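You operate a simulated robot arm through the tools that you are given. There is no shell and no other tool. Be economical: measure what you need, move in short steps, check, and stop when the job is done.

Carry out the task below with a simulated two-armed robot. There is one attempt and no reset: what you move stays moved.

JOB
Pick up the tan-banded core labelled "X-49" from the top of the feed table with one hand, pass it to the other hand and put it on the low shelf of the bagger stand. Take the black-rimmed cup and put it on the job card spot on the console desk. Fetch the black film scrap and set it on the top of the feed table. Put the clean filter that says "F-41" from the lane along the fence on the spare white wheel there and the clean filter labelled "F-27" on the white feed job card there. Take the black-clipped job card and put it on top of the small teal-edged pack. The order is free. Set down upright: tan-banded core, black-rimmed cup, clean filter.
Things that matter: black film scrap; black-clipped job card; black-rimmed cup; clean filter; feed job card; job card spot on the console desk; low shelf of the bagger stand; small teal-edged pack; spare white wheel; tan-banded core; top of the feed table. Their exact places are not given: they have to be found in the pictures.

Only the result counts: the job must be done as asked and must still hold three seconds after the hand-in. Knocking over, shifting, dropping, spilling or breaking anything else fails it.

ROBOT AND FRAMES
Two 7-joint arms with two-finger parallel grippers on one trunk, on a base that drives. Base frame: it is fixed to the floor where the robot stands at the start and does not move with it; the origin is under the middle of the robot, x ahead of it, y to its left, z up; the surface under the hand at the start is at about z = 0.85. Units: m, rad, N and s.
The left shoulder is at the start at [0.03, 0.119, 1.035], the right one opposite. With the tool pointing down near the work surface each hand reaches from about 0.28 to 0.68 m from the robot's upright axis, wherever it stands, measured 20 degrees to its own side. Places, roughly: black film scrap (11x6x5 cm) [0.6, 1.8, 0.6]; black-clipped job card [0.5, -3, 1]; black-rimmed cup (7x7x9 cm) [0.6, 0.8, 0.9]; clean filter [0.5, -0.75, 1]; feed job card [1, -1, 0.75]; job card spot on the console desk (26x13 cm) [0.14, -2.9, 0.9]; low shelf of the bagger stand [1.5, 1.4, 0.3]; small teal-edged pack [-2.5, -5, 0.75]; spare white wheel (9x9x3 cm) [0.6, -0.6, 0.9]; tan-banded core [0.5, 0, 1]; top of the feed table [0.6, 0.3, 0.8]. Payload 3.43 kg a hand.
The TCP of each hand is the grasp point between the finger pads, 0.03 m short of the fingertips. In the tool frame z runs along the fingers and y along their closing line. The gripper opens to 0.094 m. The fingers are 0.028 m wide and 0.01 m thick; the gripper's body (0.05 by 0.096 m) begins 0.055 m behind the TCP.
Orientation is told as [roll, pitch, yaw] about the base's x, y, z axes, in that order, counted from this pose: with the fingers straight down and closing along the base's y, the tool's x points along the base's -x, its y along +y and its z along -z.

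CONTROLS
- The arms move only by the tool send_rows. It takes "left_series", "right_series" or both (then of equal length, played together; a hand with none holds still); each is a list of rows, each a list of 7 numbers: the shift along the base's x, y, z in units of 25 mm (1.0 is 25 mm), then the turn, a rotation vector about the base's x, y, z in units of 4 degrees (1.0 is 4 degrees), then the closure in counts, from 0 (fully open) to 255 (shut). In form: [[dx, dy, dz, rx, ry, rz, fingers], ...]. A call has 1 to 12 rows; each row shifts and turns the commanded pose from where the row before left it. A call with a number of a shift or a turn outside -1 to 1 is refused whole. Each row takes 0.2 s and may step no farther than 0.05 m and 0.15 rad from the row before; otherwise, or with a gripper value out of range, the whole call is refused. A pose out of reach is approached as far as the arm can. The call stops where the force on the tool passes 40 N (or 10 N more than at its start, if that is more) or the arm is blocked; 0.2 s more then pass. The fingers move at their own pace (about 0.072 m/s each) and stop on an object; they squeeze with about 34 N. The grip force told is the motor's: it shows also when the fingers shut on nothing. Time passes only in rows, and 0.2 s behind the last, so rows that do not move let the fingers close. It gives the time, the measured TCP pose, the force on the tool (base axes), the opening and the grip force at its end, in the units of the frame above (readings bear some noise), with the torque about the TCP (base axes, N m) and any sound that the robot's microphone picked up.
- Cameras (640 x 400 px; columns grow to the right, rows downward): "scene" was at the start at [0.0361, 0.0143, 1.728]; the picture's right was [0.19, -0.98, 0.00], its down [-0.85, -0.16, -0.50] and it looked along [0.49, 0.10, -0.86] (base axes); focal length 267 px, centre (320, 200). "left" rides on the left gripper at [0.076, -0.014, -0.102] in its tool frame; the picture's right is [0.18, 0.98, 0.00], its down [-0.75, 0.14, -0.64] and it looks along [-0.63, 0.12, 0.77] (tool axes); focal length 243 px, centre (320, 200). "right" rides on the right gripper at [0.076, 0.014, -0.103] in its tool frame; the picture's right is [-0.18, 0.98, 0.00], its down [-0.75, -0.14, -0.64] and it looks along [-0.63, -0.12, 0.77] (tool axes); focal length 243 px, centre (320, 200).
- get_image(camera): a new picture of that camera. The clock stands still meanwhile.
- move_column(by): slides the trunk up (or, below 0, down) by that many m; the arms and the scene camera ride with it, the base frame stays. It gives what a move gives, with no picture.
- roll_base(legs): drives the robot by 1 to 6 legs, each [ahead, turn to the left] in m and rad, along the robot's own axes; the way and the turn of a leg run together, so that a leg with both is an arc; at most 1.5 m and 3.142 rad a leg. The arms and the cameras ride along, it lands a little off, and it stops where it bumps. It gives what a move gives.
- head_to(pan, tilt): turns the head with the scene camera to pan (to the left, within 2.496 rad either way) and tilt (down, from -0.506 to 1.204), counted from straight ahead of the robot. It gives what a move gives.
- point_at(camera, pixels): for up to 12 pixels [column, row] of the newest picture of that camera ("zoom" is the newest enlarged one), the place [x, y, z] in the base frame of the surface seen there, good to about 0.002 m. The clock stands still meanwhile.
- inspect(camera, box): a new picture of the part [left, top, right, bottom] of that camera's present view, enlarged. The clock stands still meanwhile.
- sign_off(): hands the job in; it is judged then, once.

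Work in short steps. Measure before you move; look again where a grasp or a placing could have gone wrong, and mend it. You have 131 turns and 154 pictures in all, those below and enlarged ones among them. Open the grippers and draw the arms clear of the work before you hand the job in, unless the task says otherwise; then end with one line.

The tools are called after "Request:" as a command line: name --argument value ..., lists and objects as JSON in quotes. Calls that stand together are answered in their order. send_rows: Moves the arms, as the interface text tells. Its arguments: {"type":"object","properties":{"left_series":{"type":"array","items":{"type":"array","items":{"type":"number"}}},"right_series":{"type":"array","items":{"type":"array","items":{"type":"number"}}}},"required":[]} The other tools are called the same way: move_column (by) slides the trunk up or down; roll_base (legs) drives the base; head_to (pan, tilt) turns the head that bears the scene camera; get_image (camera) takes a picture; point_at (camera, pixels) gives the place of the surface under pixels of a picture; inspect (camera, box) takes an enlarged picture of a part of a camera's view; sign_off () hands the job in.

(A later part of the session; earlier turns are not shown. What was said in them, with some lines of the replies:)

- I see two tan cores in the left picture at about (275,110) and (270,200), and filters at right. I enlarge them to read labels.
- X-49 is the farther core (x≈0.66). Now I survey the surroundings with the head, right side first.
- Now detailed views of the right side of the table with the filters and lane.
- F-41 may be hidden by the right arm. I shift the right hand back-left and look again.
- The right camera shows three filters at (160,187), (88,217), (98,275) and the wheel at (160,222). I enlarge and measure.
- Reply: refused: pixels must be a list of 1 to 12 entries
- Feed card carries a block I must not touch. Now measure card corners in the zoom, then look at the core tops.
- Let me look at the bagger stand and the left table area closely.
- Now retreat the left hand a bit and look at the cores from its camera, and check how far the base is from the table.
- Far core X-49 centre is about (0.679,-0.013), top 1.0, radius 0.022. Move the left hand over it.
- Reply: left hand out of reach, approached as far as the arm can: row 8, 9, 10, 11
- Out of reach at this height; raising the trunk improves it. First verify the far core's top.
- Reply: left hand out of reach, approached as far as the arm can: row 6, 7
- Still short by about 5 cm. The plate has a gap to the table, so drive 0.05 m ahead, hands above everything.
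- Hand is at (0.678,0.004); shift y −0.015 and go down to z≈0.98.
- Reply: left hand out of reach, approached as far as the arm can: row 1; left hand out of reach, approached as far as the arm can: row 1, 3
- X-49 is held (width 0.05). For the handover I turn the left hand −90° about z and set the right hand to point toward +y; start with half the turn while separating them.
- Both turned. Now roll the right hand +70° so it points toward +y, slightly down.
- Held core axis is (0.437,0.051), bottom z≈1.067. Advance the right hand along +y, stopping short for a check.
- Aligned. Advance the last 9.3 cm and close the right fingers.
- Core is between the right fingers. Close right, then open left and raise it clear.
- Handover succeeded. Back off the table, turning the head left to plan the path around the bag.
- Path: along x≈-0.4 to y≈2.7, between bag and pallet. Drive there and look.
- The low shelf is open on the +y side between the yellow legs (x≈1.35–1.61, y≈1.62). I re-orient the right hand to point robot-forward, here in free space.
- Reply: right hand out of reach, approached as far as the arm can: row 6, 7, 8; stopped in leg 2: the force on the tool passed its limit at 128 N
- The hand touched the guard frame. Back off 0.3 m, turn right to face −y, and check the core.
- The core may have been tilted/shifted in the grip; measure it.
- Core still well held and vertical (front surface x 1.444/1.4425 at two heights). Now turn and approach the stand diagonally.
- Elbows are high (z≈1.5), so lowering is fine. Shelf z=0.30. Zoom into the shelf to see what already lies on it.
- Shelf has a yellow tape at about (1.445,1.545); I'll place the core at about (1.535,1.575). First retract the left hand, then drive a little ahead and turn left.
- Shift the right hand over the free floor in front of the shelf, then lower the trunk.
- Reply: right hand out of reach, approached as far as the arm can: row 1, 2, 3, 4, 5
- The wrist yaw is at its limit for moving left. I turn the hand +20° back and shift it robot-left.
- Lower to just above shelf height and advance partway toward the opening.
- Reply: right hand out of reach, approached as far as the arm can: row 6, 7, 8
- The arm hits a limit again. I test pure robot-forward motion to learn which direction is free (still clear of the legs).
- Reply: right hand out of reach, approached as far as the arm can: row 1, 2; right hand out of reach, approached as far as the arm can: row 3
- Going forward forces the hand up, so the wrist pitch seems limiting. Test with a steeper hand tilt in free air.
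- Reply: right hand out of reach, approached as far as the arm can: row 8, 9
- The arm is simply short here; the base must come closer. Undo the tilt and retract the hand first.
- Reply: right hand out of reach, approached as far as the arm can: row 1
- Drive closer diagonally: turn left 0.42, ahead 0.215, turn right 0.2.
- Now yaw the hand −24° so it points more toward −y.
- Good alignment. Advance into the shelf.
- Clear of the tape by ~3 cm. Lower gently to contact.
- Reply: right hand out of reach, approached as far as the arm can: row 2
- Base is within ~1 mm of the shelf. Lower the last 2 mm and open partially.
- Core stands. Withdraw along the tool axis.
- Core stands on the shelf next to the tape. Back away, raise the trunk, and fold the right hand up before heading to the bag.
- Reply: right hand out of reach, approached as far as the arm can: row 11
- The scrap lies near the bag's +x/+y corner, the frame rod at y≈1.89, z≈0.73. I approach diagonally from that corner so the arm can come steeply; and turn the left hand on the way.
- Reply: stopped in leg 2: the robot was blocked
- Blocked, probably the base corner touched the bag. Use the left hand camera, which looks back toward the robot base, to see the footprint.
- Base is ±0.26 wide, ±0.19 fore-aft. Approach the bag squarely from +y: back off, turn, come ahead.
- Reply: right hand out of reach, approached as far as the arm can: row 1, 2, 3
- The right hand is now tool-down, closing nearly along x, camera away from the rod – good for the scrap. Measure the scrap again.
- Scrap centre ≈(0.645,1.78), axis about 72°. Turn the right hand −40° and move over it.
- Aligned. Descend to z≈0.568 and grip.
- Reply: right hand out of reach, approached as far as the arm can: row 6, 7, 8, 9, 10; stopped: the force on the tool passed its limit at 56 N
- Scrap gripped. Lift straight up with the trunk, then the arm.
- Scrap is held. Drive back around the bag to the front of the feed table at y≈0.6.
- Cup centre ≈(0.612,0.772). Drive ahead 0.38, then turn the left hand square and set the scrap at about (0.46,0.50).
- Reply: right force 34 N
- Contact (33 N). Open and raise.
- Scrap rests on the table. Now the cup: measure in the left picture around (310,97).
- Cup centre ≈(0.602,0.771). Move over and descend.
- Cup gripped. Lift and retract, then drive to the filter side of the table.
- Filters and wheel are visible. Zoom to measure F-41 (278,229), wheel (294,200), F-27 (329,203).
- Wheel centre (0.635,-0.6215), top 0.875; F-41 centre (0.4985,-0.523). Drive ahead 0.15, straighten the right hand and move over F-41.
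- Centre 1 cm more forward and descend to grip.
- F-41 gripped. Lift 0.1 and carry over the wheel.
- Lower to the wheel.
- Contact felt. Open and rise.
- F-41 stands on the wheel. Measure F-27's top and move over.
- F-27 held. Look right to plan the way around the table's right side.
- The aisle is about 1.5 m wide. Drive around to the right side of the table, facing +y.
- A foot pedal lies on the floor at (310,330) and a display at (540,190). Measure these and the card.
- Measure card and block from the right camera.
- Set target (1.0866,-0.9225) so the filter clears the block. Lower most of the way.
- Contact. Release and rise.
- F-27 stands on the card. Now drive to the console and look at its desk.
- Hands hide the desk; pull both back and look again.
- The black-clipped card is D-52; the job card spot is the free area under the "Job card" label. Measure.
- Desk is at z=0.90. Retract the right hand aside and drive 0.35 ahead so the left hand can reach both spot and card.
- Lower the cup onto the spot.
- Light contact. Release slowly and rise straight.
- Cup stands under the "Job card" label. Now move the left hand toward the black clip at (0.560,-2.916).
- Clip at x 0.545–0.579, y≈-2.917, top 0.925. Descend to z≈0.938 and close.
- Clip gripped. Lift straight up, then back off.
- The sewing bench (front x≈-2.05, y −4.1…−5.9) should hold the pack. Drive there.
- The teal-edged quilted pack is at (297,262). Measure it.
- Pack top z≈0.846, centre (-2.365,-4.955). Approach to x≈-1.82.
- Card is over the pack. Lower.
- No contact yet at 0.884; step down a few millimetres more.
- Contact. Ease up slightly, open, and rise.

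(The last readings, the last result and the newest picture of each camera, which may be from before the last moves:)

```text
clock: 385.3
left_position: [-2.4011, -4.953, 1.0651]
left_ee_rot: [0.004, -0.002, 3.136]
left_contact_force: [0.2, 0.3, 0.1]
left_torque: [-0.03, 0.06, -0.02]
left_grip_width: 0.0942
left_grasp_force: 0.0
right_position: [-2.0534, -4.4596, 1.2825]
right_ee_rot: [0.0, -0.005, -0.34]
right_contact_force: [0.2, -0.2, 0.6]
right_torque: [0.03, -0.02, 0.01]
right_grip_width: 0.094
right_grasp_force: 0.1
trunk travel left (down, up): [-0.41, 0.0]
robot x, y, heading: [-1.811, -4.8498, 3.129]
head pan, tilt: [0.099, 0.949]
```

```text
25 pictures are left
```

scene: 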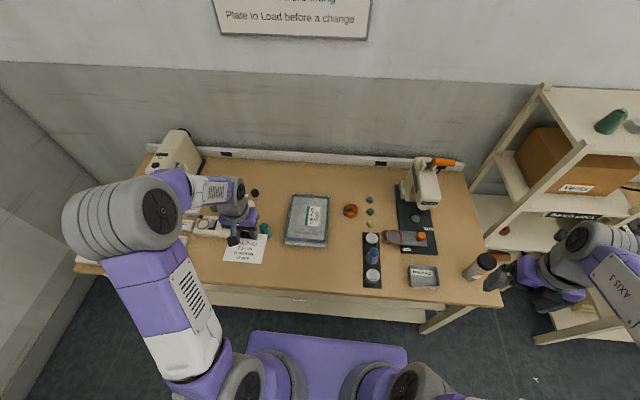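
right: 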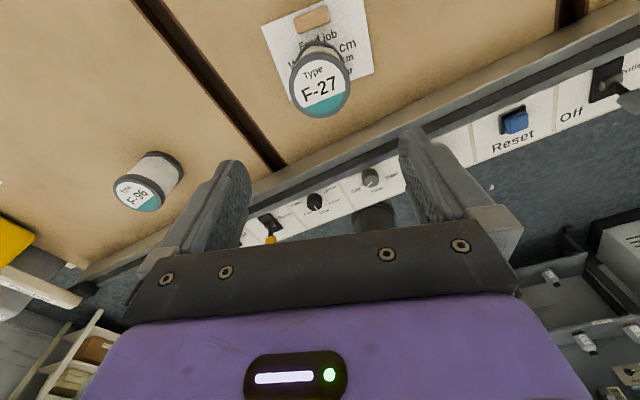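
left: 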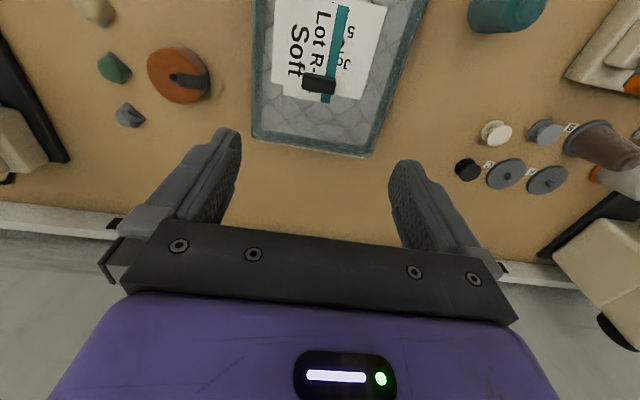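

The card lies on the pack. Retract the left hand and back away from the bench, then take a final look.

Request:
send_rows --left_series '[[0, 0, 1, 0, 0, 0, 0], [0, 0, 1, 0, 0, 0, 0], [1, 0, 0.5, 0, 0, 0, 0], [1, 0, 0.5, 0, 0, 0, 0], [1, 0, 0, 0, 0, 0, 0], [1, 0, 0, 0, 0, 0, 0], [1, 0, 0, 0, 0, 0, 0]]'

Request:
roll_base --legs '[[-0.5, 0]]'

Request:
inspect --camera "scene" --box '[240, 80, 400, 200]'

```text
clock: 386.9
left_position: [-2.2768, -4.9544, 1.1404]
left_ee_rot: [0.003, -0.005, 3.137]
left_contact_force: [1.1, 0.1, 0.2]
left_torque: [0.0, 0.0, -0.01]
left_grip_width: 0.094
left_grasp_force: 0.0
right_position: [-2.0541, -4.4573, 1.2809]
right_ee_rot: [0.001, -0.005, -0.342]
right_contact_force: [-0.1, 0.5, -0.2]
right_torque: [-0.01, 0.01, -0.02]
right_grip_width: 0.0939
right_grasp_force: 0.0
trunk travel left (down, up): [-0.41, 0.0]
robot x, y, heading: [-1.8104, -4.8511, 3.127]
head pan, tilt: [0.099, 0.949]
```

```text
clock: 389.8
left_position: [-1.7822, -4.9619, 1.1405]
left_ee_rot: [0.002, -0.004, 3.134]
left_contact_force: [0.6, 0.0, 0.6]
left_torque: [-0.02, -0.01, 0.0]
left_grip_width: 0.0941
left_grasp_force: 0.0
right_position: [-1.5577, -4.4669, 1.2818]
right_ee_rot: [0.001, -0.006, -0.341]
right_contact_force: [0.3, -0.5, 0.6]
right_torque: [-0.02, 0.01, -0.03]
right_grip_width: 0.0942
right_grasp_force: 0.1
trunk travel left (down, up): [-0.41, 0.0]
robot x, y, heading: [-1.3194, -4.86, 3.12]
head pan, tilt: [0.099, 0.949]
```

```text
3.33 times, centred on (320, 140) of scene
```

zoom: 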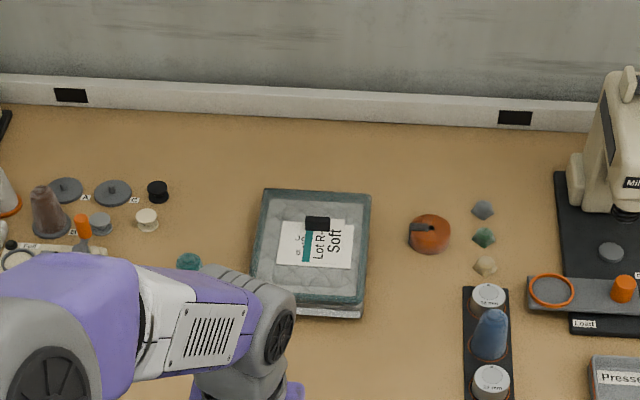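

All items are placed, both grippers are open, and the arms are clear of the work; I hand in.

Request:
sign_off

```text
The job is handed in.
```

The job is handed in. The core, cup, scrap, both filters and the job card are all in the places asked for; the hand touched the guard frame once and the base bumped the film bag once while driving, with no visible displacement from either.
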